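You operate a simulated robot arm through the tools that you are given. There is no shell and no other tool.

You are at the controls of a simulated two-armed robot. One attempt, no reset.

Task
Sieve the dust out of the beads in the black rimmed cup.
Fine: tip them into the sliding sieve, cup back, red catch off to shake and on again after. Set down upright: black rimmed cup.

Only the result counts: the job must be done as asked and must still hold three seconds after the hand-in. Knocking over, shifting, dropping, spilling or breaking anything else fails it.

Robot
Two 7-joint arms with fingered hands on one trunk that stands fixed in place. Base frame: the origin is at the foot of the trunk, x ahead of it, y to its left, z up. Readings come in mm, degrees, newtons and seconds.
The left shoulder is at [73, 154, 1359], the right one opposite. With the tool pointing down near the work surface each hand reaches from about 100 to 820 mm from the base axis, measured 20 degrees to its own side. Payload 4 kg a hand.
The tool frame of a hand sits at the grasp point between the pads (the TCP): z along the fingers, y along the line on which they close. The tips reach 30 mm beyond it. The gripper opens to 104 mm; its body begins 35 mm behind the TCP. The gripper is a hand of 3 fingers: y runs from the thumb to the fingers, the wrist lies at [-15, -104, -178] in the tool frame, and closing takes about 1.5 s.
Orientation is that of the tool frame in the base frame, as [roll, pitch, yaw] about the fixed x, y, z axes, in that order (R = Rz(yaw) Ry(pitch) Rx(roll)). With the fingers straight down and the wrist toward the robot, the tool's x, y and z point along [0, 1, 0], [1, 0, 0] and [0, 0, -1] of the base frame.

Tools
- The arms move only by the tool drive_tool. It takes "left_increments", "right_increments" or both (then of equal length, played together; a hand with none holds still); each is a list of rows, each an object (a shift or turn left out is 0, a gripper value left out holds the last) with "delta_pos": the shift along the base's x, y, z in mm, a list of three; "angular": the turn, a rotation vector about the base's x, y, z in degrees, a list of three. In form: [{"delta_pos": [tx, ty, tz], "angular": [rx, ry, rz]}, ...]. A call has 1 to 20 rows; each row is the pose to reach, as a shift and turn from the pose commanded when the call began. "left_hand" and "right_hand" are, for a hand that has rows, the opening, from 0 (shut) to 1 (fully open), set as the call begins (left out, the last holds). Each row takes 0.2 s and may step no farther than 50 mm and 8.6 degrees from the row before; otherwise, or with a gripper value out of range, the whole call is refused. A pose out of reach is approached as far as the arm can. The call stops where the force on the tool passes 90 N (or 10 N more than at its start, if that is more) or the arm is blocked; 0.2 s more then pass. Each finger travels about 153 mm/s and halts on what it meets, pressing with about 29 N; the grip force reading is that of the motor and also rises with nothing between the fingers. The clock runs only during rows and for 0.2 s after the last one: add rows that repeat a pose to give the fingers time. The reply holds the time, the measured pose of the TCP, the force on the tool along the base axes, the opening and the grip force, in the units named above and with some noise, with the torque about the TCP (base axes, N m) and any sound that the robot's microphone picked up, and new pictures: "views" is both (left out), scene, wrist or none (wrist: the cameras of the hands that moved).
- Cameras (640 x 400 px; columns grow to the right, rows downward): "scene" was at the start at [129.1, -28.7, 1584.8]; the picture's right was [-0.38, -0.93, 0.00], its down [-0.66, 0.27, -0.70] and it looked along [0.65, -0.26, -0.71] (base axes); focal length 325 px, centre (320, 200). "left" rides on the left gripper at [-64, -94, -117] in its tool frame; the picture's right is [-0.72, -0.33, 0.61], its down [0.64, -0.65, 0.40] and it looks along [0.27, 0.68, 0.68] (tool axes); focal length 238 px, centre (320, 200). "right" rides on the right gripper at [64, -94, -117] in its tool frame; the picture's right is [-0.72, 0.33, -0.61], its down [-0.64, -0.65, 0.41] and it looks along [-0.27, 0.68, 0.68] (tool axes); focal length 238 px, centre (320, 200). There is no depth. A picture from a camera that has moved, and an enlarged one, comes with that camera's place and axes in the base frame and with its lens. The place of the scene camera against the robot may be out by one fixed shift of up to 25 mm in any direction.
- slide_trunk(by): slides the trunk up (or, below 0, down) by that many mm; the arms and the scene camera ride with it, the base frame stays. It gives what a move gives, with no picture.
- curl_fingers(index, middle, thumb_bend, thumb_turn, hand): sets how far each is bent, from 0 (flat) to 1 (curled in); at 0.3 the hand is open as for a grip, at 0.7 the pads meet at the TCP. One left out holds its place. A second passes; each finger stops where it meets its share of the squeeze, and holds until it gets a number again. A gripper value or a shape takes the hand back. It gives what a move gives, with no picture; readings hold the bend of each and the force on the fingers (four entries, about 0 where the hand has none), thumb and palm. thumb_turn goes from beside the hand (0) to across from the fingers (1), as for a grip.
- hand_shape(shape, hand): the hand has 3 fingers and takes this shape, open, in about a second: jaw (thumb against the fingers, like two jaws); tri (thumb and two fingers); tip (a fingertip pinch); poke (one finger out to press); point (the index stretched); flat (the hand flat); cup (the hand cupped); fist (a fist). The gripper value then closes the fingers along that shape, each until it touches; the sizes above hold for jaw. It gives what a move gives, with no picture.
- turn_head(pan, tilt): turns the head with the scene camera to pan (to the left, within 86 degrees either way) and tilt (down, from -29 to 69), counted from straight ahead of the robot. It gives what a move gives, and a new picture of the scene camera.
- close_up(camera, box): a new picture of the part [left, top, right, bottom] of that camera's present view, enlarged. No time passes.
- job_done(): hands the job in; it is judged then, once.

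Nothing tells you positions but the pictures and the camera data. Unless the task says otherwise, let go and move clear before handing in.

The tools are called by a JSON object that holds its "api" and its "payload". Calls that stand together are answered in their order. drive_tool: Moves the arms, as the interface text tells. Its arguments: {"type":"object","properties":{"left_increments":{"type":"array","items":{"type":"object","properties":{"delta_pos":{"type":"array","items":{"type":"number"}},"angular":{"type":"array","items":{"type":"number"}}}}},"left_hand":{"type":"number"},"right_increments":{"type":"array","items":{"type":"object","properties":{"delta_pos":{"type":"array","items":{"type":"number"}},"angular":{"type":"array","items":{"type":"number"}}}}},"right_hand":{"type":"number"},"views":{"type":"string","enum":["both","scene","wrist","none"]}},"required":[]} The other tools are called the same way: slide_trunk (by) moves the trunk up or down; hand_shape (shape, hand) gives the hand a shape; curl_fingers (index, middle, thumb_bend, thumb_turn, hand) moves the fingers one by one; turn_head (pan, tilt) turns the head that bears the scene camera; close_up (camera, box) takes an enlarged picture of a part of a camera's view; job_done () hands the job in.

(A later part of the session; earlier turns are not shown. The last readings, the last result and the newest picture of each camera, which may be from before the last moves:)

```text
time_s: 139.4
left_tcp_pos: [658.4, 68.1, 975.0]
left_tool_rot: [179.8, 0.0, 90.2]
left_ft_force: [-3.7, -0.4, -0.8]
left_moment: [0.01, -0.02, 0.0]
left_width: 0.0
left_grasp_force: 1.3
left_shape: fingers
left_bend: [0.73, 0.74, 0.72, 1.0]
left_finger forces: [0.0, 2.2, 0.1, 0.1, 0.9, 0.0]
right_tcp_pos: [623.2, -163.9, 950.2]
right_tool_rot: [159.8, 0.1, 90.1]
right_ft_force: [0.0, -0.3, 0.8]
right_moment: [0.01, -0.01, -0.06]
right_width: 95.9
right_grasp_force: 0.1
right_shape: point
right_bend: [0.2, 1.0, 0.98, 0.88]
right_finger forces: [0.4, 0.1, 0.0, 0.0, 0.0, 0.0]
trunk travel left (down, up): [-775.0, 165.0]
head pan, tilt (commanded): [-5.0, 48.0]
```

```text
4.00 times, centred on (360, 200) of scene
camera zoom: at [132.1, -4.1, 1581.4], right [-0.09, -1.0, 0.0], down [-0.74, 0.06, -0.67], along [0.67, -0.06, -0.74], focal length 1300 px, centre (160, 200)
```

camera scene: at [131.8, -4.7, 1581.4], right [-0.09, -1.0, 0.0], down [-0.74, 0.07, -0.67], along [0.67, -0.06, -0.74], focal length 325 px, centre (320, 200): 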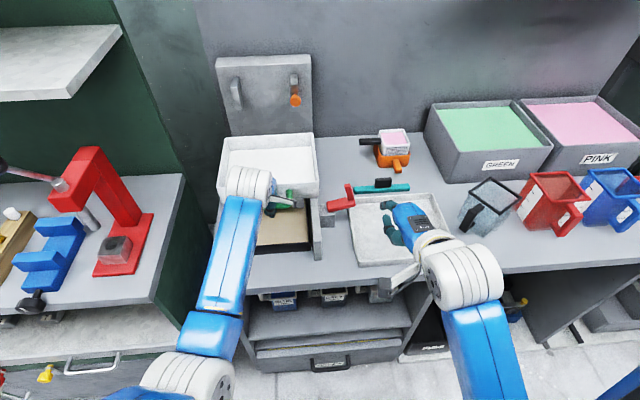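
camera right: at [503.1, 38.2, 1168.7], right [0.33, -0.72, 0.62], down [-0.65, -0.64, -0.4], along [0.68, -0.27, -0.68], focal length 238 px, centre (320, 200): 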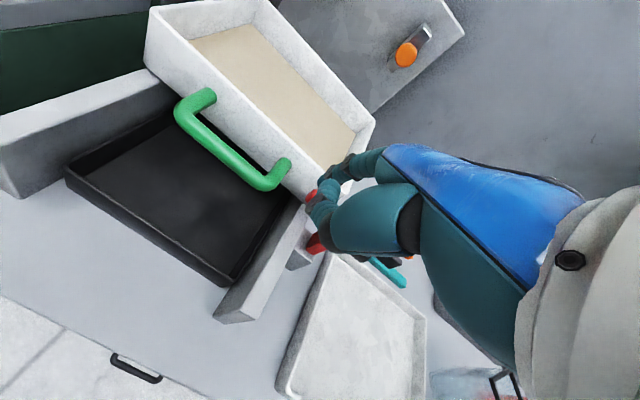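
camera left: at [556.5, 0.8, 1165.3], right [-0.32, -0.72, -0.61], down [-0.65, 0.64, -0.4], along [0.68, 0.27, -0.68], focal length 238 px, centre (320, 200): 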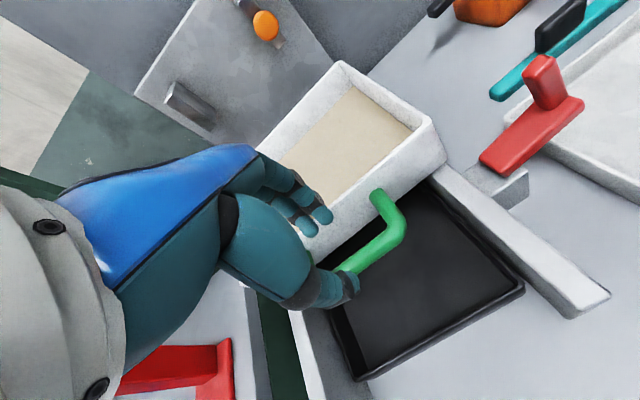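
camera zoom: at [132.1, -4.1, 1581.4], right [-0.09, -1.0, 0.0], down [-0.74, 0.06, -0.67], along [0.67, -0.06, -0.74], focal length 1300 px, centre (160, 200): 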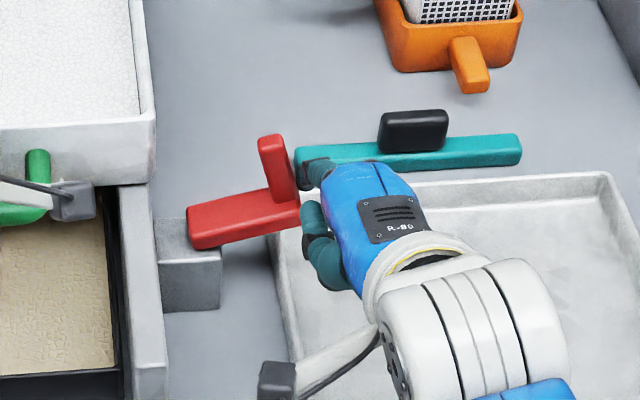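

In contact. Now pushing left in steps.

{"api": "drive_tool", "payload": {"right_increments": [{"delta_pos": [0, 7, 0]}, {"delta_pos": [0, 14, 0]}, {"delta_pos": [0, 21, 2]}, {"delta_pos": [0, 28, 4]}], "views": "none"}}

{"api": "close_up", "payload": {"camera": "right", "box": [140, 60, 440, 260]}}

{"api": "close_up", "payload": {"camera": "scene", "box": [300, 150, 420, 250]}}

```text
time_s: 140.4
left_tcp_pos: [654.3, 63.1, 978.3]
left_tool_rot: [179.7, -0.3, 90.1]
left_ft_force: [-0.8, -0.7, 0.0]
left_moment: [0.0, 0.01, 0.01]
left_width: 0.0
left_grasp_force: 0.0
left_shape: fingers
left_bend: [0.73, 0.74, 0.72, 1.0]
left_finger forces: [0.0, 0.0, 0.1, 0.1, 0.1, 0.0]
right_tcp_pos: [620.8, -140.3, 958.9]
right_tool_rot: [159.6, 0.0, 89.9]
right_ft_force: [-5.1, -17.3, 11.2]
right_moment: [0.16, -0.76, -1.17]
right_width: 96.0
right_grasp_force: 0.0
right_shape: point
right_bend: [0.18, 1.0, 0.98, 0.88]
right_finger forces: [20.0, 0.0, 0.1, 0.0, 0.0, 0.1]
trunk travel left (down, up): [-775.0, 165.0]
head pan, tilt (commanded): [-5.0, 48.0]
```

```text
2.00 times, centred on (290, 160) of right
camera zoom: at [491.6, -76.2, 1035.0], right [0.09, -0.72, 0.69], down [-0.47, -0.64, -0.61], along [0.88, -0.27, -0.4], focal length 477 px, centre (380, 280)
```

zoom: 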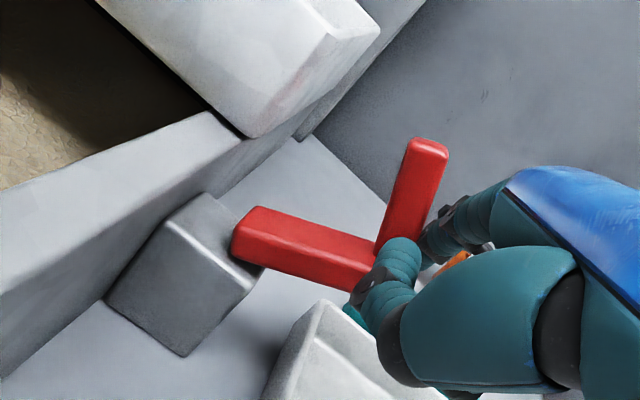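

```text
4.00 times, centred on (360, 200) of scene
camera zoom: at [127.2, -12.6, 1582.0], right [-0.09, -1.0, -0.01], down [-0.74, 0.07, -0.67], along [0.67, -0.05, -0.74], focal length 1300 px, centre (160, 200)
```

zoom: 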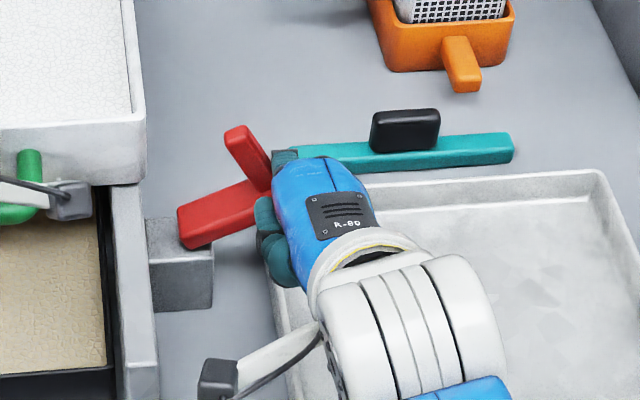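

The push is stiff because I'm contacting low, near the hinge. I'll back off slightly, raise the fingertip for more leverage, and push again.

{"api": "drive_tool", "payload": {"right_increments": [{"delta_pos": [0, -6, 0]}, {"delta_pos": [0, -8, 10]}, {"delta_pos": [0, -8, 22]}, {"delta_pos": [0, 0, 24]}, {"delta_pos": [0, 8, 24]}, {"delta_pos": [0, 14, 24]}], "views": "none"}}

{"api": "close_up", "payload": {"camera": "right", "box": [140, 60, 440, 260]}}

{"api": "close_up", "payload": {"camera": "scene", "box": [300, 150, 420, 250]}}

```text
time_s: 141.8
left_tcp_pos: [655.8, 67.2, 975.7]
left_tool_rot: [179.9, -0.1, 90.1]
left_ft_force: [-1.9, 0.9, -0.3]
left_moment: [-0.01, 0.01, 0.0]
left_width: 0.0
left_grasp_force: 0.6
left_shape: fingers
left_bend: [0.73, 0.74, 0.72, 1.0]
left_finger forces: [0.0, 0.1, 0.1, 0.1, 0.5, 0.1]
right_tcp_pos: [621.5, -123.4, 981.3]
right_tool_rot: [159.7, 0.1, 90.1]
right_ft_force: [-3.7, -6.1, 9.8]
right_moment: [0.09, -0.74, -0.39]
right_width: 96.1
right_grasp_force: 0.0
right_shape: point
right_bend: [0.17, 1.0, 0.98, 0.88]
right_finger forces: [11.6, 0.1, 0.0, 0.0, 0.1, 0.1]
trunk travel left (down, up): [-775.0, 165.0]
head pan, tilt (commanded): [-5.0, 48.0]
```

```text
2.00 times, centred on (290, 160) of right
camera zoom: at [491.7, -58.8, 1058.5], right [0.09, -0.72, 0.69], down [-0.47, -0.64, -0.61], along [0.88, -0.27, -0.4], focal length 477 px, centre (380, 280)
```

zoom: 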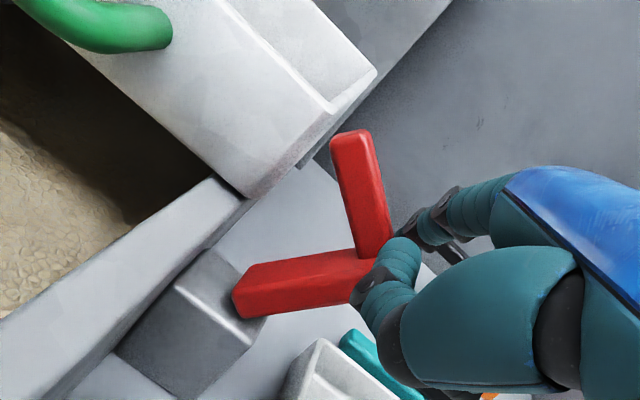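

```text
4.00 times, centred on (360, 200) of scene
camera zoom: at [129.0, -6.3, 1581.8], right [-0.09, -1.0, 0.0], down [-0.74, 0.07, -0.67], along [0.67, -0.06, -0.74], focal length 1300 px, centre (160, 200)
```

zoom: 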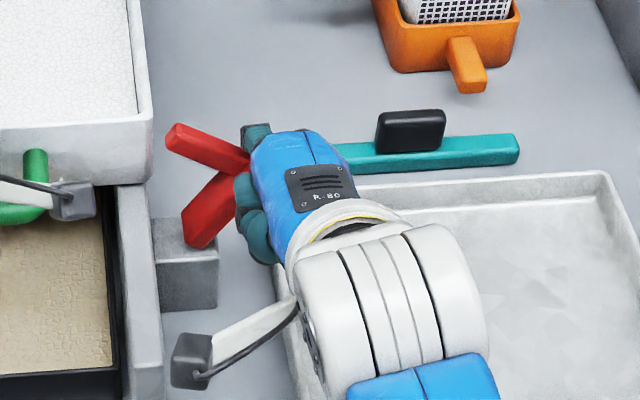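

The catch is now about 30° from closed. I'll drop the fingertip below its outer corner so it bears on the post's right side, then continue pushing.

{"api": "drive_tool", "payload": {"right_increments": [{"delta_pos": [0, -8, 0]}, {"delta_pos": [0, -16, -8]}, {"delta_pos": [0, -18, -18]}, {"delta_pos": [0, -16, -26]}, {"delta_pos": [0, -10, -26]}, {"delta_pos": [0, -4, -26]}], "views": "none"}}

{"api": "close_up", "payload": {"camera": "right", "box": [140, 60, 440, 260]}}

{"api": "close_up", "payload": {"camera": "scene", "box": [300, 150, 420, 250]}}

{"api": "close_up", "payload": {"camera": "left", "box": [380, 0, 640, 160]}}

```text
time_s: 143.2
left_tcp_pos: [653.2, 63.3, 978.0]
left_tool_rot: [179.7, -0.2, 90.0]
left_ft_force: [0.6, 0.3, -0.1]
left_moment: [0.01, -0.02, 0.04]
left_width: 0.0
left_grasp_force: 0.1
left_shape: fingers
left_bend: [0.73, 0.74, 0.72, 1.0]
left_finger forces: [0.0, 0.1, 0.0, 0.0, 0.0, 0.0]
right_tcp_pos: [618.7, -129.7, 956.8]
right_tool_rot: [159.5, -0.1, 89.9]
right_ft_force: [-11.1, -21.6, 17.2]
right_moment: [0.18, -1.34, -1.6]
right_width: 96.2
right_grasp_force: 0.1
right_shape: point
right_bend: [0.13, 1.0, 0.98, 0.88]
right_finger forces: [26.9, 0.1, 0.0, 0.0, 0.1, 0.0]
trunk travel left (down, up): [-775.0, 165.0]
head pan, tilt (commanded): [-5.0, 48.0]
```

```text
2.00 times, centred on (290, 160) of right
camera zoom: at [489.9, -65.7, 1034.1], right [0.09, -0.72, 0.69], down [-0.47, -0.64, -0.61], along [0.88, -0.27, -0.4], focal length 477 px, centre (380, 280)
```

zoom: 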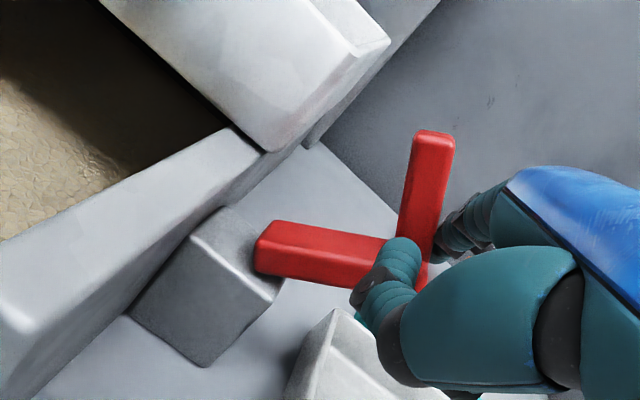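

```text
4.00 times, centred on (360, 200) of scene
camera zoom: at [124.0, -13.8, 1582.2], right [-0.09, -1.0, -0.01], down [-0.74, 0.07, -0.67], along [0.67, -0.05, -0.74], focal length 1300 px, centre (160, 200)
```

zoom: 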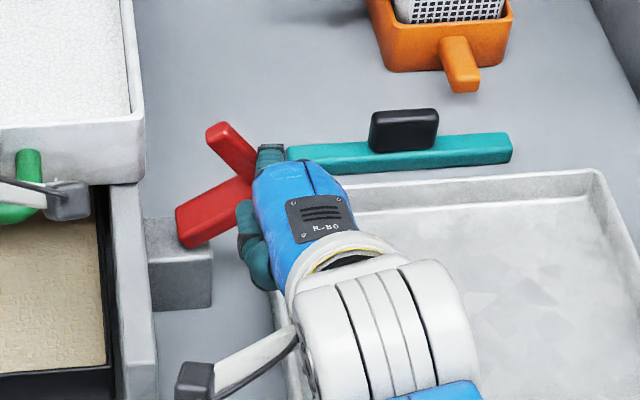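

```text
2.46 times, centred on (510, 80) of left
camera zoom: at [557.4, -0.8, 1092.6], right [-0.32, -0.72, -0.62], down [-0.65, 0.64, -0.41], along [0.69, 0.27, -0.67], focal length 587 px, centre (-148, 495)
```

zoom: 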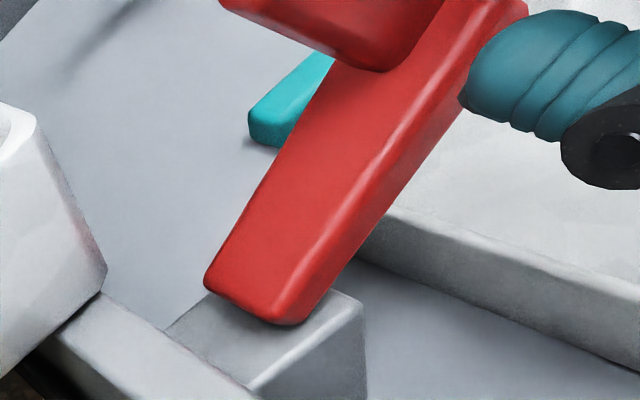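

Pushing low actually worked against the hinge. I'll back off and instead push near the arm's free end, following its arc up and over; first retreat and re-position.

{"api": "drive_tool", "payload": {"right_increments": [{"delta_pos": [0, -12, 0]}, {"delta_pos": [0, -26, 0]}, {"delta_pos": [0, -40, 6]}, {"delta_pos": [0, -52, 14]}, {"delta_pos": [0, -56, 22]}, {"delta_pos": [0, -56, 22]}], "views": "none"}}

{"api": "close_up", "payload": {"camera": "right", "box": [140, 60, 440, 260]}}

{"api": "close_up", "payload": {"camera": "scene", "box": [300, 150, 420, 250]}}

```text
time_s: 144.6
left_tcp_pos: [657.1, 66.3, 973.9]
left_tool_rot: [180.0, -0.1, 90.1]
left_ft_force: [-3.6, -1.1, -1.1]
left_moment: [0.02, -0.02, 0.01]
left_width: 0.0
left_grasp_force: 1.4
left_shape: fingers
left_bend: [0.73, 0.74, 0.72, 1.0]
left_finger forces: [0.1, 2.1, 0.0, 0.0, 1.7, 0.0]
right_tcp_pos: [623.0, -179.7, 975.6]
right_tool_rot: [159.8, 0.1, 90.0]
right_ft_force: [0.9, -0.2, 0.3]
right_moment: [-0.01, 0.01, 0.01]
right_width: 0.3
right_grasp_force: 0.1
right_shape: point
right_bend: [0.2, 1.0, 0.98, 0.88]
right_finger forces: [0.0, 0.0, 0.0, 0.0, 0.0, 0.0]
trunk travel left (down, up): [-775.0, 165.0]
head pan, tilt (commanded): [-5.0, 48.0]
```

```text
2.00 times, centred on (290, 160) of right
camera zoom: at [494.3, -115.6, 1053.8], right [0.1, -0.72, 0.69], down [-0.47, -0.64, -0.6], along [0.88, -0.27, -0.4], focal length 477 px, centre (380, 280)
```

zoom: 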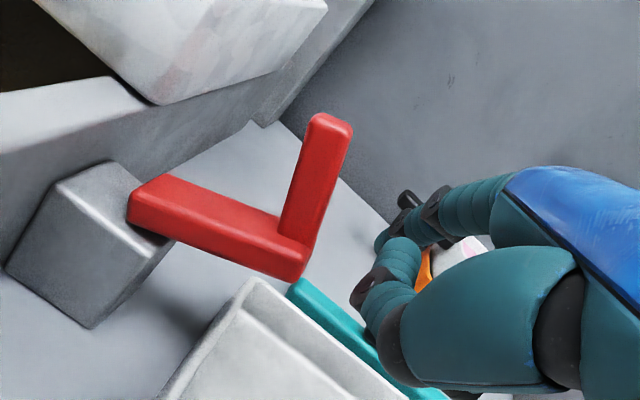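

```text
4.00 times, centred on (360, 200) of scene
camera zoom: at [132.2, -4.4, 1581.3], right [-0.09, -1.0, 0.0], down [-0.74, 0.06, -0.67], along [0.67, -0.06, -0.74], focal length 1300 px, centre (160, 200)
```

zoom: 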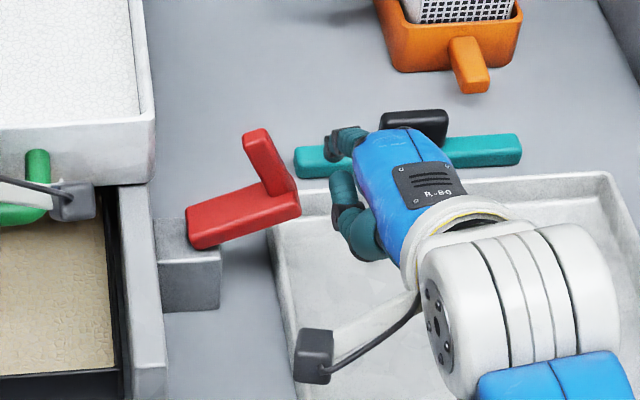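

{"api": "drive_tool", "payload": {"right_increments": [{"delta_pos": [0, 15, 7]}, {"delta_pos": [0, 28, 9]}, {"delta_pos": [0, 36, 11]}, {"delta_pos": [0, 44, 14]}, {"delta_pos": [0, 52, 17]}, {"delta_pos": [0, 60, 19]}], "views": "none"}}

{"api": "close_up", "payload": {"camera": "right", "box": [140, 60, 440, 260]}}

{"api": "close_up", "payload": {"camera": "scene", "box": [300, 150, 420, 250]}}

{"api": "close_up", "payload": {"camera": "left", "box": [380, 0, 640, 160]}}

```text
time_s: 146.0
left_tcp_pos: [656.4, 67.5, 975.1]
left_tool_rot: [179.8, -0.1, 90.1]
left_ft_force: [-0.4, -0.2, -1.8]
left_moment: [0.01, -0.04, -0.01]
left_width: 0.1
left_grasp_force: 0.5
left_shape: fingers
left_bend: [0.73, 0.74, 0.72, 1.0]
left_finger forces: [0.0, 0.1, 0.0, 0.0, 1.2, 0.0]
right_tcp_pos: [623.3, -121.6, 996.3]
right_tool_rot: [159.8, 0.1, 90.1]
right_ft_force: [-2.7, -2.9, 6.9]
right_moment: [0.13, -0.41, -0.17]
right_width: 0.0
right_grasp_force: 0.1
right_shape: point
right_bend: [0.19, 1.0, 0.98, 0.88]
right_finger forces: [6.6, 0.1, 0.0, 0.0, 0.0, 0.1]
trunk travel left (down, up): [-775.0, 165.0]
head pan, tilt (commanded): [-5.0, 48.0]
```

```text
2.00 times, centred on (290, 160) of right
camera zoom: at [493.3, -57.5, 1073.5], right [0.09, -0.72, 0.69], down [-0.47, -0.64, -0.6], along [0.88, -0.27, -0.4], focal length 477 px, centre (380, 280)
```

zoom: 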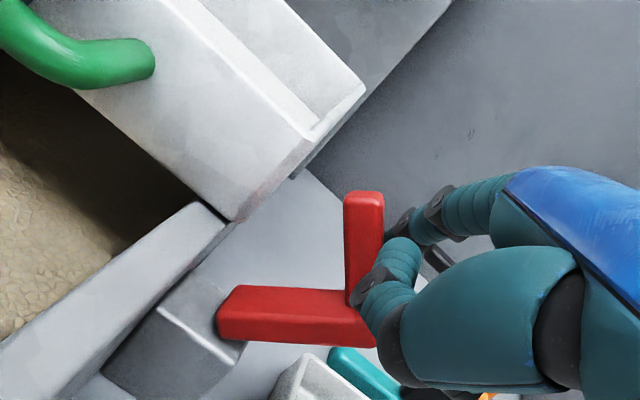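

```text
4.00 times, centred on (360, 200) of scene
camera zoom: at [130.2, -4.7, 1581.6], right [-0.09, -1.0, 0.0], down [-0.74, 0.07, -0.67], along [0.67, -0.06, -0.74], focal length 1300 px, centre (160, 200)
```

zoom: 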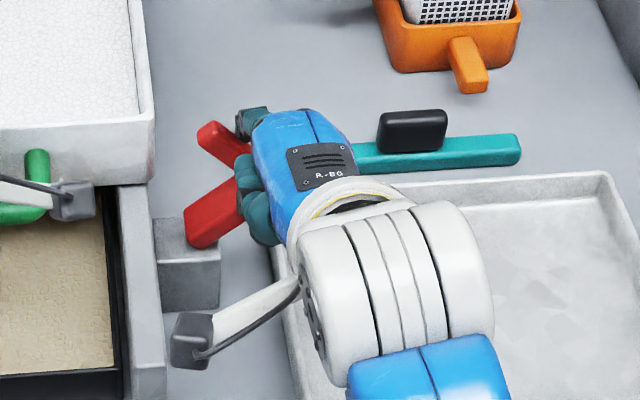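

```text
2.46 times, centred on (510, 80) of left
camera zoom: at [560.9, 2.9, 1090.8], right [-0.32, -0.72, -0.62], down [-0.65, 0.64, -0.41], along [0.69, 0.27, -0.68], focal length 587 px, centre (-148, 495)
```

zoom: 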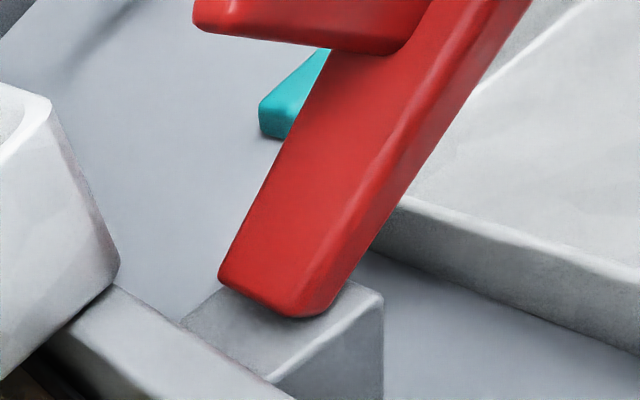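

It is responding well now (6 N). Continuing along the arc.

{"api": "drive_tool", "payload": {"right_increments": [{"delta_pos": [0, 8, 2]}, {"delta_pos": [0, 16, 4]}, {"delta_pos": [0, 24, 5]}, {"delta_pos": [0, 32, 4]}, {"delta_pos": [0, 40, 2]}], "views": "none"}}

{"api": "close_up", "payload": {"camera": "right", "box": [140, 60, 440, 260]}}

{"api": "close_up", "payload": {"camera": "scene", "box": [270, 140, 390, 240]}}

{"api": "close_up", "payload": {"camera": "left", "box": [380, 0, 640, 160]}}

```text
time_s: 147.2
left_tcp_pos: [657.6, 67.5, 974.4]
left_tool_rot: [179.9, 0.0, 90.1]
left_ft_force: [-4.9, 0.3, 1.5]
left_moment: [0.02, -0.06, 0.03]
left_width: 0.0
left_grasp_force: 2.1
left_shape: fingers
left_bend: [0.73, 0.74, 0.72, 1.0]
left_finger forces: [0.1, 2.7, 0.1, 0.0, 1.7, 0.0]
right_tcp_pos: [623.7, -90.1, 994.2]
right_tool_rot: [160.0, 1.3, 89.7]
right_ft_force: [1.9, -0.4, 4.3]
right_moment: [0.04, -0.29, -0.05]
right_width: 0.0
right_grasp_force: 0.0
right_shape: point
right_bend: [0.16, 1.0, 0.98, 0.88]
right_finger forces: [3.9, 0.1, 0.0, 0.0, 0.1, 0.0]
trunk travel left (down, up): [-775.0, 165.0]
head pan, tilt (commanded): [-5.0, 48.0]
```

```text
2.00 times, centred on (290, 160) of right
camera zoom: at [495.0, -24.2, 1070.7], right [0.09, -0.71, 0.7], down [-0.48, -0.65, -0.59], along [0.87, -0.28, -0.4], focal length 477 px, centre (380, 280)
```

zoom: 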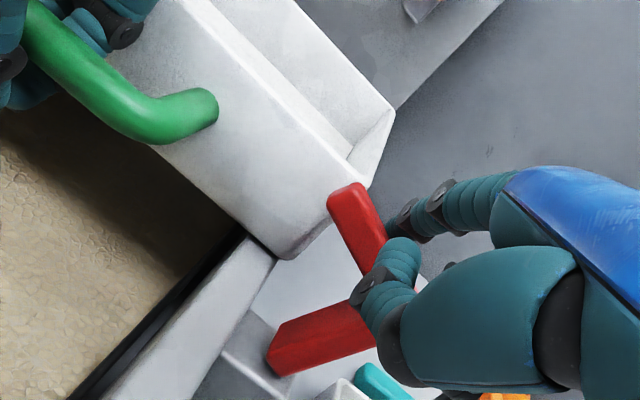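

```text
4.00 times, centred on (330, 190) of scene
camera zoom: at [131.4, -3.5, 1581.4], right [-0.09, -1.0, 0.0], down [-0.74, 0.06, -0.67], along [0.67, -0.06, -0.74], focal length 1300 px, centre (280, 240)
```

zoom: 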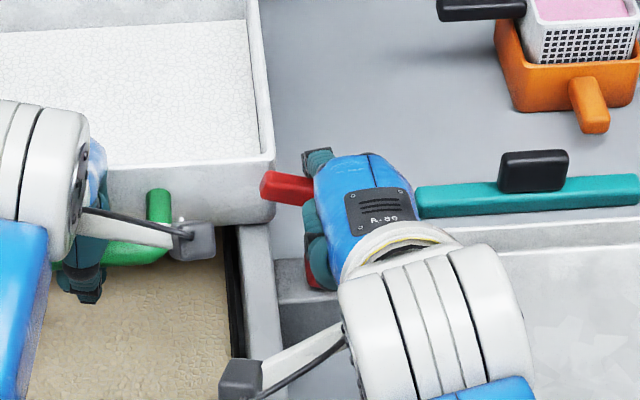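

```text
2.46 times, centred on (510, 80) of left
camera zoom: at [561.8, 3.8, 1090.0], right [-0.32, -0.72, -0.61], down [-0.65, 0.64, -0.4], along [0.68, 0.27, -0.68], focal length 587 px, centre (-148, 495)
```

zoom: 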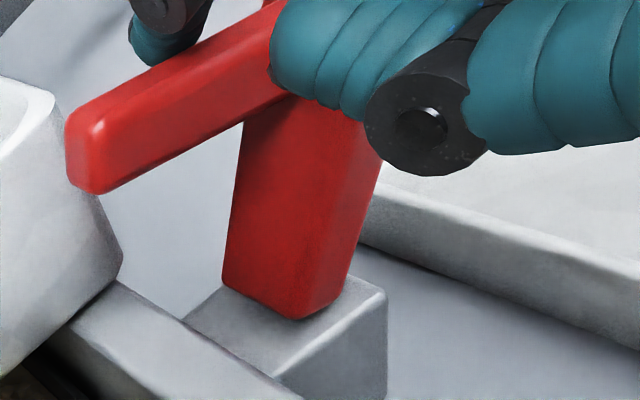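

{"api": "drive_tool", "payload": {"right_increments": [{"delta_pos": [0, 0, 0]}, {"delta_pos": [0, 0, 0]}], "views": "scene"}}

{"api": "close_up", "payload": {"camera": "left", "box": [380, 0, 640, 160]}}

```text
time_s: 147.8
left_tcp_pos: [657.6, 67.9, 974.1]
left_tool_rot: [179.9, 0.0, 90.0]
left_ft_force: [-3.7, -0.1, 0.1]
left_moment: [0.02, -0.03, 0.05]
left_width: 0.0
left_grasp_force: 2.5
left_shape: fingers
left_bend: [0.73, 0.74, 0.72, 1.0]
left_finger forces: [0.0, 2.3, 0.1, 0.0, 1.7, 0.1]
right_tcp_pos: [623.4, -88.8, 994.6]
right_tool_rot: [159.9, 1.2, 89.9]
right_ft_force: [3.8, -0.6, 2.6]
right_moment: [0.05, -0.15, -0.04]
right_width: 0.0
right_grasp_force: 0.1
right_shape: point
right_bend: [0.17, 1.0, 0.98, 0.88]
right_finger forces: [4.2, 0.1, 0.0, 0.0, 0.0, 0.0]
trunk travel left (down, up): [-775.0, 165.0]
head pan, tilt (commanded): [-5.0, 48.0]
camera scene: at [132.1, -3.7, 1581.4], right [-0.09, -1.0, 0.0], down [-0.74, 0.06, -0.67], along [0.67, -0.06, -0.74], focal length 325 px, centre (320, 200)
```

scene: 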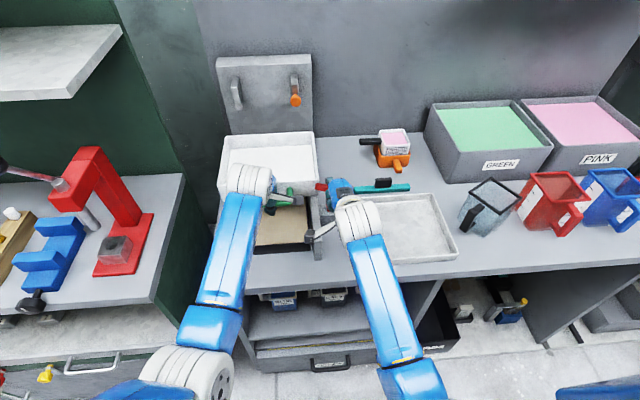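

```text
2.46 times, centred on (510, 80) of left
camera zoom: at [561.9, 3.8, 1089.8], right [-0.32, -0.72, -0.61], down [-0.65, 0.64, -0.4], along [0.68, 0.27, -0.68], focal length 587 px, centre (-148, 495)
```

zoom: 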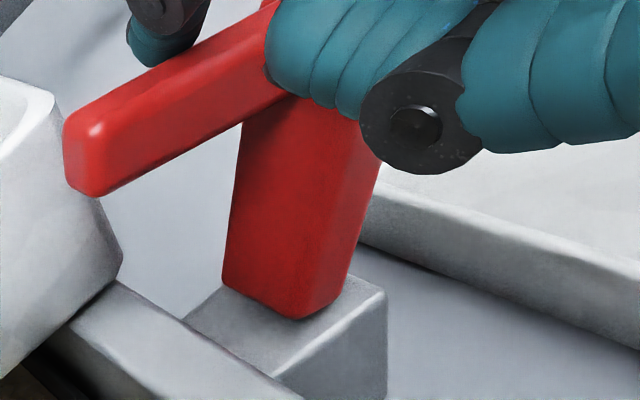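

The catch is within ~15° of closed and stays by friction, but the fingertip is sliding behind the arm. I'll lift off, re-centre over the arm's free end, and press down there.

{"api": "drive_tool", "payload": {"right_increments": [{"delta_pos": [0, -2, 8]}, {"delta_pos": [-6, -2, 20]}, {"delta_pos": [-10, 4, 26]}, {"delta_pos": [-10, 14, 26]}, {"delta_pos": [-10, 24, 24]}, {"delta_pos": [-10, 24, 24]}], "views": "none"}}

{"api": "close_up", "payload": {"camera": "left", "box": [380, 0, 640, 160]}}

{"api": "close_up", "payload": {"camera": "right", "box": [140, 60, 440, 260]}}

```text
time_s: 149.4
left_tcp_pos: [656.5, 67.0, 974.4]
left_tool_rot: [179.9, 0.0, 90.1]
left_ft_force: [-1.4, 0.1, -0.6]
left_moment: [-0.01, -0.04, 0.02]
left_width: 0.0
left_grasp_force: 0.6
left_shape: fingers
left_bend: [0.73, 0.74, 0.72, 1.0]
left_finger forces: [0.0, 0.7, 0.0, 0.0, 0.7, 0.1]
right_tcp_pos: [618.8, -96.8, 1015.0]
right_tool_rot: [159.0, 5.1, 88.9]
right_ft_force: [0.0, -1.0, 0.3]
right_moment: [-0.02, -0.02, 0.01]
right_width: 0.2
right_grasp_force: 0.0
right_shape: point
right_bend: [0.2, 1.0, 0.98, 0.88]
right_finger forces: [0.0, 0.0, 0.1, 0.0, 0.0, 0.0]
trunk travel left (down, up): [-775.0, 165.0]
head pan, tilt (commanded): [-5.0, 48.0]
stopped in row 6 (right hand): the arm was blocked; the commanded pose is now the measured one
```

```text
2.46 times, centred on (510, 80) of left
camera zoom: at [561.2, 3.7, 1090.1], right [-0.32, -0.72, -0.61], down [-0.65, 0.64, -0.4], along [0.68, 0.27, -0.68], focal length 587 px, centre (-148, 495)
```

zoom: 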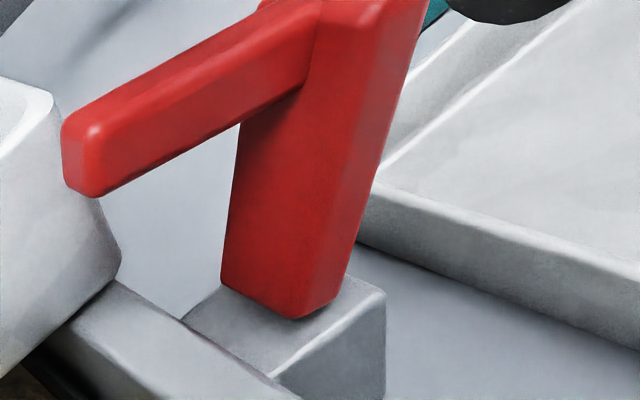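

```text
2.00 times, centred on (290, 160) of right
camera zoom: at [491.2, -24.1, 1084.6], right [0.07, -0.66, 0.75], down [-0.48, -0.68, -0.55], along [0.87, -0.32, -0.37], focal length 477 px, centre (380, 280)
```

zoom: 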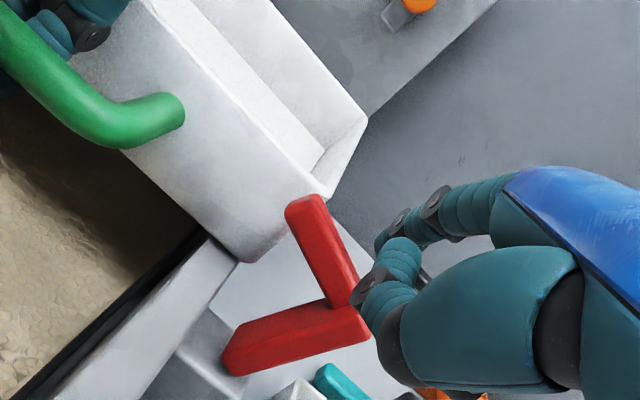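

The right arm is blocked by the left hand's camera mount, so the left hand must get out of the way. I'll open it off the handle carefully and lift it clear; the sieve sits at its stop.

{"api": "curl_fingers", "payload": {"hand": "left", "index": 0.6, "middle": 0.6, "thumb_bend": 0.42}}

{"api": "close_up", "payload": {"camera": "left", "box": [220, 120, 460, 320]}}

```text
time_s: 150.4
left_tcp_pos: [653.0, 67.3, 975.6]
left_tool_rot: [179.9, 0.0, 90.0]
left_ft_force: [-18.4, -0.4, -4.0]
left_moment: [-0.03, -0.02, 0.19]
left_width: 48.5
left_grasp_force: 8.6
left_shape: fingers
left_bend: [0.6, 0.68, 0.42, 1.0]
left_finger forces: [0.0, 17.2, 0.0, 0.0, 0.0, 0.1]
right_tcp_pos: [616.6, -96.0, 1015.3]
right_tool_rot: [159.1, 5.1, 88.8]
right_ft_force: [0.7, 0.8, -0.2]
right_moment: [-0.02, 0.0, -0.01]
right_width: 0.0
right_grasp_force: 0.0
right_shape: point
right_bend: [0.2, 1.0, 0.98, 0.88]
right_finger forces: [0.0, 0.1, 0.1, 0.0, 0.0, 0.0]
trunk travel left (down, up): [-775.0, 165.0]
head pan, tilt (commanded): [-5.0, 48.0]
```

```text
2.00 times, centred on (340, 220) of left
camera zoom: at [558.3, 3.7, 1091.0], right [-0.32, -0.72, -0.61], down [-0.65, 0.64, -0.4], along [0.68, 0.27, -0.68], focal length 477 px, centre (280, 160)
```

zoom: 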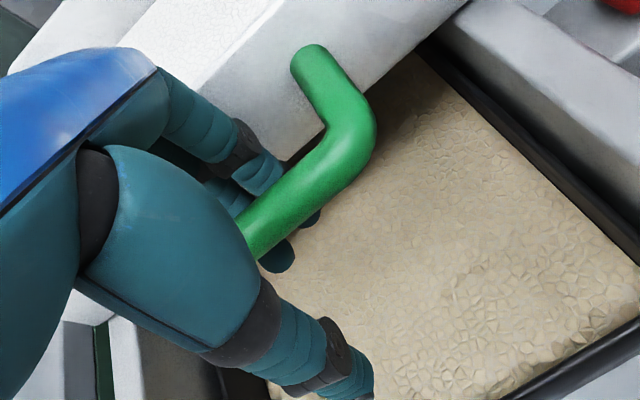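

{"api": "drive_tool", "payload": {"left_increments": [{"delta_pos": [-3, 0, 0]}, {"delta_pos": [-7, 0, 0]}, {"delta_pos": [-7, 0, 0]}], "views": "none"}}

{"api": "curl_fingers", "payload": {"hand": "left", "index": 0.53, "middle": 0.53, "thumb_bend": 0.4}}

{"api": "close_up", "payload": {"camera": "left", "box": [220, 120, 460, 320]}}

```text
time_s: 151.2
left_tcp_pos: [649.3, 68.2, 977.3]
left_tool_rot: [179.6, -0.1, 90.0]
left_ft_force: [-4.6, -0.2, -0.1]
left_moment: [-0.01, -0.05, 0.08]
left_width: 49.0
left_grasp_force: 1.9
left_shape: fingers
left_bend: [0.6, 0.63, 0.42, 1.0]
left_finger forces: [0.0, 4.6, 0.0, 0.0, 0.1, 0.0]
right_tcp_pos: [618.4, -97.4, 1015.7]
right_tool_rot: [159.2, 5.1, 88.9]
right_ft_force: [0.0, -0.1, 0.1]
right_moment: [0.03, -0.01, 0.0]
right_width: 0.1
right_grasp_force: 0.0
right_shape: point
right_bend: [0.2, 1.0, 0.98, 0.88]
right_finger forces: [0.0, 0.0, 0.0, 0.0, 0.0, 0.0]
trunk travel left (down, up): [-775.0, 165.0]
head pan, tilt (commanded): [-5.0, 48.0]
```

```text
time_s: 152.2
left_tcp_pos: [647.4, 67.7, 976.2]
left_tool_rot: [179.9, 0.0, 90.1]
left_ft_force: [-13.3, 0.0, -2.2]
left_moment: [-0.01, -0.07, 0.17]
left_width: 60.2
left_grasp_force: 6.9
left_shape: fingers
left_bend: [0.53, 0.59, 0.4, 1.0]
left_finger forces: [0.0, 13.3, 0.1, 0.1, 0.0, 0.1]
right_tcp_pos: [616.5, -95.5, 1014.2]
right_tool_rot: [159.0, 5.1, 88.9]
right_ft_force: [-1.0, 0.0, -1.1]
right_moment: [0.02, 0.0, -0.04]
right_width: 0.1
right_grasp_force: 0.0
right_shape: point
right_bend: [0.2, 1.0, 0.98, 0.88]
right_finger forces: [0.0, 0.0, 0.0, 0.0, 0.0, 0.0]
trunk travel left (down, up): [-775.0, 165.0]
head pan, tilt (commanded): [-5.0, 48.0]
```

```text
2.00 times, centred on (340, 220) of left
camera zoom: at [551.7, 3.9, 1091.7], right [-0.32, -0.72, -0.61], down [-0.65, 0.64, -0.41], along [0.69, 0.27, -0.68], focal length 477 px, centre (280, 160)
```

zoom: 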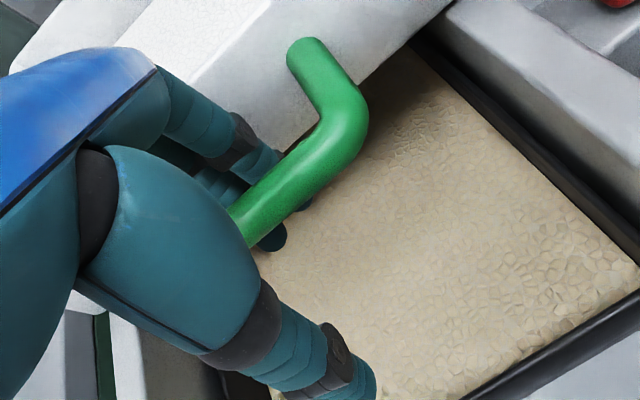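

{"api": "drive_tool", "payload": {"left_increments": [{"delta_pos": [-4, 0, 0]}, {"delta_pos": [-4, 0, 8]}, {"delta_pos": [-4, 0, 18]}, {"delta_pos": [-4, 0, 28]}], "views": "none"}}

{"api": "close_up", "payload": {"camera": "left", "box": [220, 120, 460, 320]}}

```text
time_s: 153.2
left_tcp_pos: [646.5, 67.6, 1003.2]
left_tool_rot: [179.7, -0.1, 90.2]
left_ft_force: [-2.2, 0.0, 2.2]
left_moment: [-0.01, -0.12, 0.02]
left_width: 60.1
left_grasp_force: 1.2
left_shape: fingers
left_bend: [0.53, 0.54, 0.4, 1.0]
left_finger forces: [0.0, 2.0, 0.0, 0.0, 0.1, 0.1]
right_tcp_pos: [619.5, -96.2, 1014.6]
right_tool_rot: [159.3, 5.1, 88.8]
right_ft_force: [-0.7, 0.4, 0.2]
right_moment: [0.01, -0.02, -0.02]
right_width: 0.1
right_grasp_force: 0.1
right_shape: point
right_bend: [0.2, 1.0, 0.98, 0.88]
right_finger forces: [0.0, 0.0, 0.0, 0.1, 0.0, 0.1]
trunk travel left (down, up): [-775.0, 165.0]
head pan, tilt (commanded): [-5.0, 48.0]
```

```text
2.00 times, centred on (340, 220) of left
camera zoom: at [551.2, 3.5, 1119.3], right [-0.32, -0.72, -0.62], down [-0.65, 0.64, -0.41], along [0.69, 0.27, -0.68], focal length 477 px, centre (280, 160)
```

zoom: 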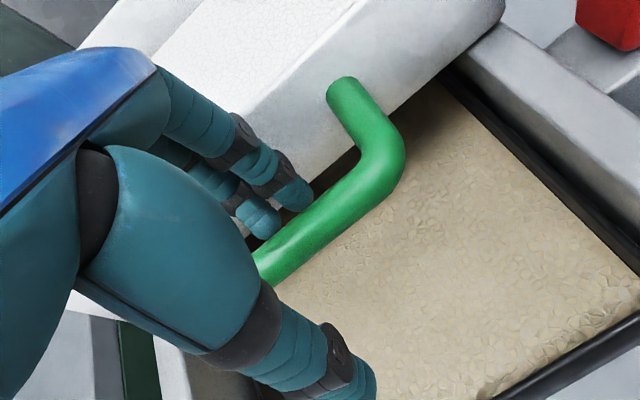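

{"api": "drive_tool", "payload": {"left_increments": [{"delta_pos": [0, 0, 20]}, {"delta_pos": [0, 0, 45]}, {"delta_pos": [-5, 5, 75]}, {"delta_pos": [-20, 30, 110]}, {"delta_pos": [-40, 65, 140]}, {"delta_pos": [-60, 105, 165]}, {"delta_pos": [-80, 140, 177]}, {"delta_pos": [-87, 150, 177]}], "views": "both"}}

{"api": "close_up", "payload": {"camera": "left", "box": [380, 0, 640, 200]}}

{"api": "close_up", "payload": {"camera": "scene", "box": [200, 110, 380, 270]}}

```text
refused: row 5 steps farther than a row can; nothing moved
```

```text
2.00 times, centred on (510, 100) of left
camera zoom: at [551.2, 3.5, 1119.3], right [-0.32, -0.72, -0.62], down [-0.65, 0.64, -0.41], along [0.69, 0.27, -0.68], focal length 477 px, centre (-60, 400)
```

zoom: 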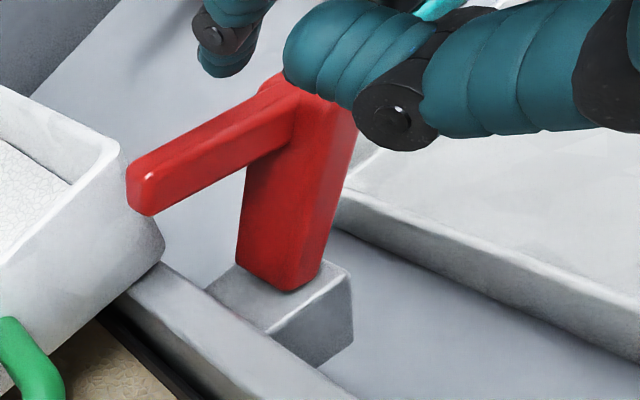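

```text
2.50 times, centred on (290, 190) of scene
camera zoom: at [133.2, -3.9, 1581.3], right [-0.09, -1.0, 0.0], down [-0.74, 0.06, -0.67], along [0.66, -0.06, -0.74], focal length 812 px, centre (395, 225)
```

zoom: 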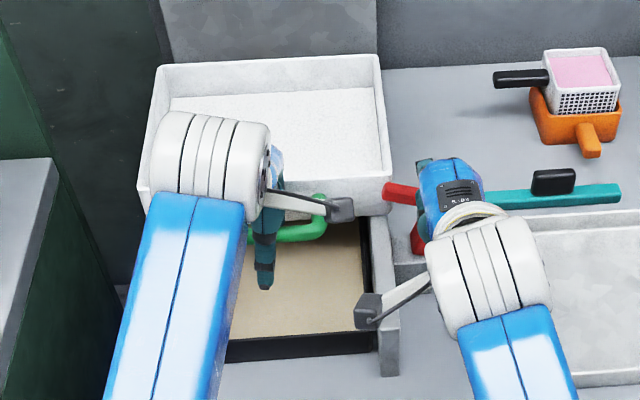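

{"api": "drive_tool", "payload": {"left_increments": [{"delta_pos": [0, 0, 20]}, {"delta_pos": [0, 3, 50]}, {"delta_pos": [-5, 12, 85]}, {"delta_pos": [-15, 32, 115]}, {"delta_pos": [-30, 60, 140]}, {"delta_pos": [-48, 92, 160]}, {"delta_pos": [-66, 122, 172]}, {"delta_pos": [-82, 145, 177]}, {"delta_pos": [-87, 150, 177]}], "views": "both"}}

{"api": "close_up", "payload": {"camera": "left", "box": [420, 0, 640, 140]}}

{"api": "close_up", "payload": {"camera": "scene", "box": [200, 110, 380, 270]}}

```text
time_s: 155.2
left_tcp_pos: [559.4, 218.5, 1179.7]
left_tool_rot: [180.0, 0.0, 90.1]
left_ft_force: [-0.9, -0.1, -0.7]
left_moment: [0.01, 0.01, -0.02]
left_width: 60.5
left_grasp_force: 0.1
left_shape: fingers
left_bend: [0.53, 0.53, 0.4, 1.0]
left_finger forces: [0.0, 0.1, 0.1, 0.0, 0.1, 0.1]
right_tcp_pos: [617.4, -96.1, 1013.8]
right_tool_rot: [159.4, 5.2, 89.0]
right_ft_force: [-0.8, -1.2, 0.4]
right_moment: [0.0, -0.02, -0.05]
right_width: 0.0
right_grasp_force: 0.2
right_shape: point
right_bend: [0.2, 1.0, 0.98, 0.88]
right_finger forces: [0.1, 0.0, 0.0, 0.0, 0.1, 0.1]
trunk travel left (down, up): [-775.0, 165.0]
head pan, tilt (commanded): [-5.0, 48.0]
camera scene: at [132.7, -2.4, 1581.3], right [-0.09, -1.0, 0.0], down [-0.74, 0.06, -0.67], along [0.67, -0.06, -0.74], focal length 325 px, centre (320, 200)
camera left: at [464.4, 154.0, 1295.5], right [-0.32, -0.72, -0.61], down [-0.65, 0.64, -0.41], along [0.69, 0.27, -0.68], focal length 238 px, centre (320, 200)
```

scene: 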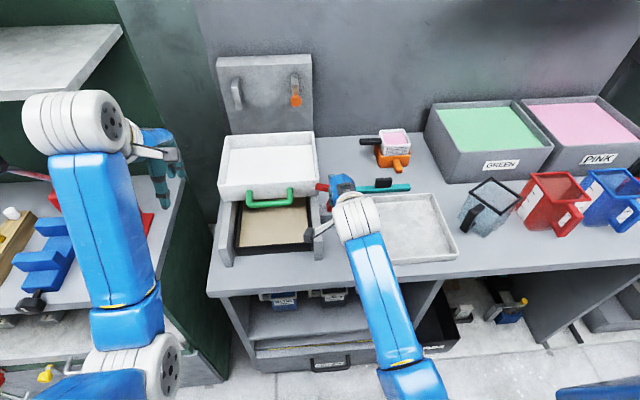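
left: 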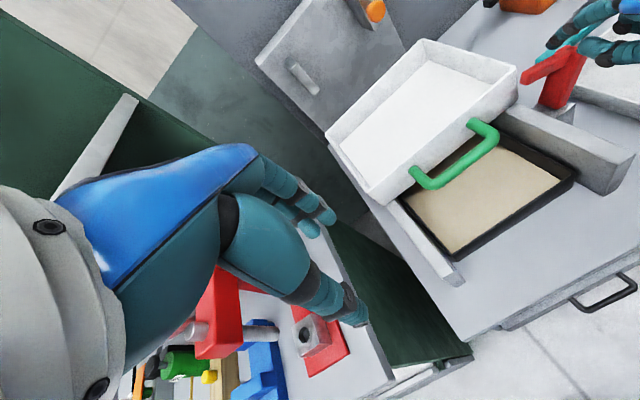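

```text
2.86 times, centred on (530, 70) of left
camera zoom: at [464.4, 154.0, 1295.5], right [-0.32, -0.72, -0.61], down [-0.65, 0.64, -0.41], along [0.69, 0.27, -0.68], focal length 681 px, centre (-280, 571)
```

zoom: 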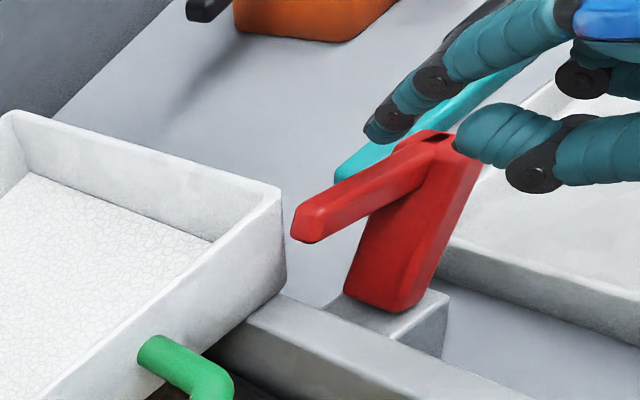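

```text
2.50 times, centred on (290, 190) of scene
camera zoom: at [132.7, -2.4, 1581.3], right [-0.09, -1.0, 0.0], down [-0.74, 0.06, -0.67], along [0.67, -0.06, -0.74], focal length 812 px, centre (395, 225)
```

zoom: 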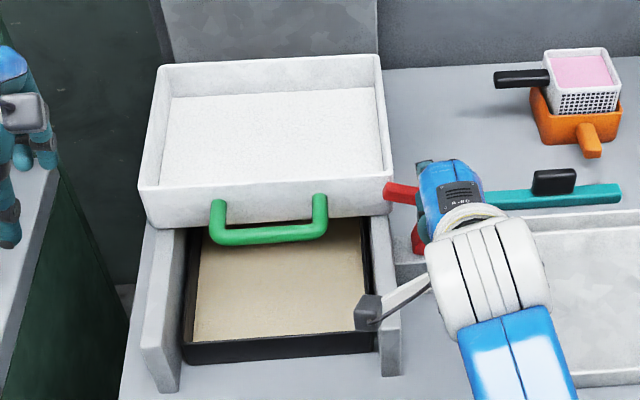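

The sieve is still home and the arm is ~16° from closed. With the left hand clear, I'll move the right index over the arm's free end and press it down.

{"api": "drive_tool", "payload": {"right_increments": [{"delta_pos": [1, 5, 9]}, {"delta_pos": [1, 15, 13]}, {"delta_pos": [1, 24, 13]}, {"delta_pos": [1, 28, 9]}, {"delta_pos": [1, 30, 2]}, {"delta_pos": [1, 32, -5]}, {"delta_pos": [1, 33, -10]}], "views": "none"}}

{"api": "close_up", "payload": {"camera": "left", "box": [420, 0, 640, 140]}}

{"api": "close_up", "payload": {"camera": "right", "box": [140, 60, 440, 260]}}

```text
time_s: 157.0
left_tcp_pos: [559.5, 216.9, 1180.9]
left_tool_rot: [179.8, 0.0, 90.0]
left_ft_force: [-0.2, 0.1, 0.0]
left_moment: [0.02, -0.02, -0.03]
left_width: 60.3
left_grasp_force: 0.0
left_shape: fingers
left_bend: [0.53, 0.53, 0.4, 1.0]
left_finger forces: [0.1, 0.0, 0.0, 0.0, 0.0, 0.0]
right_tcp_pos: [624.2, -101.3, 999.3]
right_tool_rot: [158.2, 9.8, 87.9]
right_ft_force: [-0.2, -0.1, 0.9]
right_moment: [0.01, -0.03, 0.0]
right_width: 0.2
right_grasp_force: 0.0
right_shape: point
right_bend: [0.2, 1.0, 0.98, 0.88]
right_finger forces: [0.5, 0.0, 0.0, 0.1, 0.0, 0.0]
trunk travel left (down, up): [-775.0, 165.0]
head pan, tilt (commanded): [-5.0, 48.0]
stopped in row 7 (right hand): the arm was blocked; the commanded pose is now the measured one
```

```text
2.86 times, centred on (530, 70) of left
camera zoom: at [463.2, 153.4, 1296.0], right [-0.32, -0.72, -0.61], down [-0.65, 0.64, -0.41], along [0.69, 0.27, -0.68], focal length 681 px, centre (-280, 571)
```

zoom: 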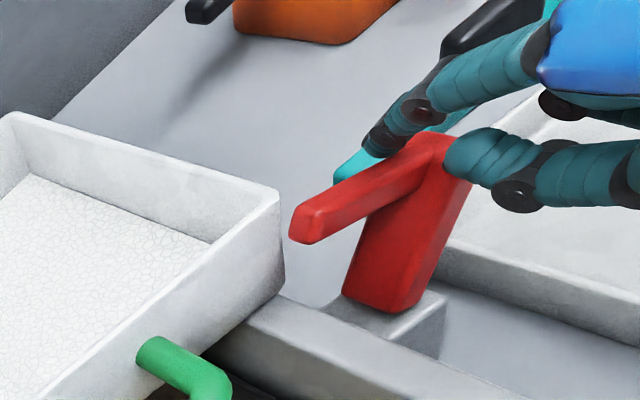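

```text
2.00 times, centred on (290, 160) of right
camera zoom: at [496.5, -21.0, 1061.2], right [0.05, -0.59, 0.8], down [-0.48, -0.72, -0.5], along [0.87, -0.36, -0.33], focal length 477 px, centre (380, 280)
```

zoom: 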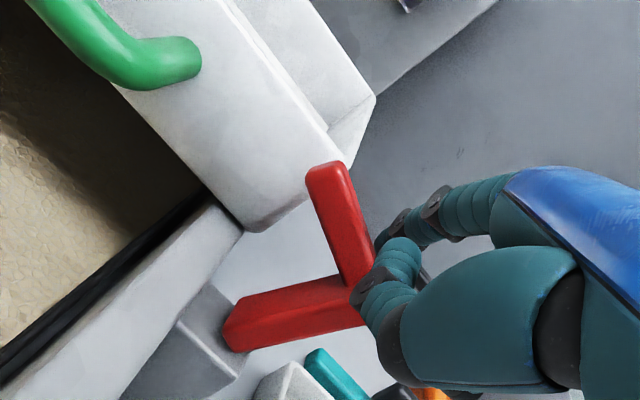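

The right arm seems wound to a joint limit in this approach. I'll retreat and re-enter via the tool-down pose that worked before.

{"api": "drive_tool", "payload": {"right_increments": [{"delta_pos": [-8, -6, 18], "angular": [1, 2.1, 0]}, {"delta_pos": [-22, -8, 42], "angular": [3, 6.3, 0]}, {"delta_pos": [-38, -4, 68], "angular": [5.5, 11.5, 0.1]}, {"delta_pos": [-52, 4, 90], "angular": [8, 17, 0.1]}, {"delta_pos": [-64, 11, 101], "angular": [10.1, 21.6, 0.2]}, {"delta_pos": [-64, 11, 101], "angular": [10.1, 21.6, 0.2]}], "views": "scene"}}

```text
time_s: 158.6
left_tcp_pos: [557.2, 217.5, 1181.4]
left_tool_rot: [179.7, 0.0, 90.1]
left_ft_force: [0.0, -0.1, 0.3]
left_moment: [0.02, -0.05, 0.0]
left_width: 60.6
left_grasp_force: 0.0
left_shape: fingers
left_bend: [0.53, 0.53, 0.4, 1.0]
left_finger forces: [0.0, 0.0, 0.0, 0.1, 0.0, 0.0]
right_tcp_pos: [566.6, -140.2, 1096.0]
right_tool_rot: [179.2, 6.3, 87.3]
right_ft_force: [-0.1, 0.4, 0.5]
right_moment: [0.01, 0.01, 0.0]
right_width: 0.0
right_grasp_force: 0.0
right_shape: point
right_bend: [0.2, 1.0, 0.98, 0.88]
right_finger forces: [0.0, 0.0, 0.0, 0.0, 0.0, 0.1]
trunk travel left (down, up): [-775.0, 165.0]
head pan, tilt (commanded): [-5.0, 48.0]
stopped in row 6 (right hand): the arm was blocked; the commanded pose is now the measured one
camera scene: at [133.1, -3.1, 1581.3], right [-0.09, -1.0, 0.0], down [-0.74, 0.06, -0.67], along [0.66, -0.06, -0.74], focal length 325 px, centre (320, 200)
```

scene: 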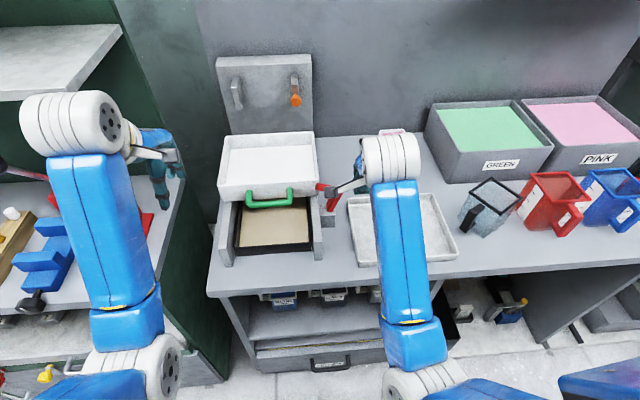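

The elbow has drifted inward. I'll take the right arm back to its original start pose to reset its configuration, then come in again.

{"api": "drive_tool", "payload": {"right_increments": [{"delta_pos": [-18, -20, 28]}, {"delta_pos": [-38, -40, 56]}, {"delta_pos": [-60, -62, 84], "angular": [1, 0, 0.5]}, {"delta_pos": [-82, -84, 112], "angular": [2, 0.1, 1]}, {"delta_pos": [-104, -104, 140], "angular": [3.3, 0.2, 1.5]}, {"delta_pos": [-126, -122, 168], "angular": [4.5, 0.3, 2]}, {"delta_pos": [-148, -138, 194], "angular": [5.5, 0.4, 2.4]}, {"delta_pos": [-167, -150, 220], "angular": [6.3, 0.5, 2.7]}, {"delta_pos": [-170, -150, 226], "angular": [6.3, 0.5, 2.7]}], "views": "scene"}}

```text
time_s: 159.8
left_tcp_pos: [555.8, 217.6, 1180.9]
left_tool_rot: [179.7, 0.0, 90.0]
left_ft_force: [-0.5, 0.2, -0.5]
left_moment: [-0.03, 0.01, -0.01]
left_width: 60.3
left_grasp_force: 0.0
left_shape: fingers
left_bend: [0.53, 0.53, 0.4, 1.0]
left_finger forces: [0.0, 0.1, 0.0, 0.0, 0.1, 0.0]
right_tcp_pos: [487.8, -288.0, 1213.3]
right_tool_rot: [178.0, 10.7, 83.9]
right_ft_force: [-0.3, -1.0, -0.1]
right_moment: [-0.01, 0.03, 0.01]
right_width: 0.0
right_grasp_force: 0.2
right_shape: point
right_bend: [0.2, 1.0, 0.98, 0.88]
right_finger forces: [0.1, 0.1, 0.1, 0.0, 0.0, 0.1]
right hand out of reach, approached as far as the arm can: row 4, 5
trunk travel left (down, up): [-775.0, 165.0]
head pan, tilt (commanded): [-5.0, 48.0]
stopped in row 5 (right hand): the arm was blocked; the commanded pose is now the measured one
camera scene: at [133.8, -3.2, 1581.2], right [-0.09, -1.0, 0.0], down [-0.74, 0.06, -0.67], along [0.66, -0.06, -0.74], focal length 325 px, centre (320, 200)
```

scene: 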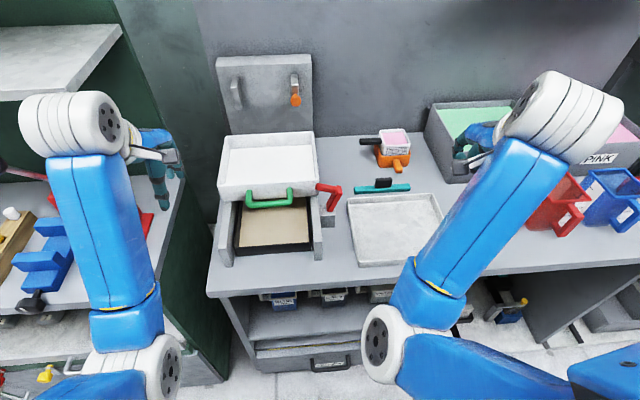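

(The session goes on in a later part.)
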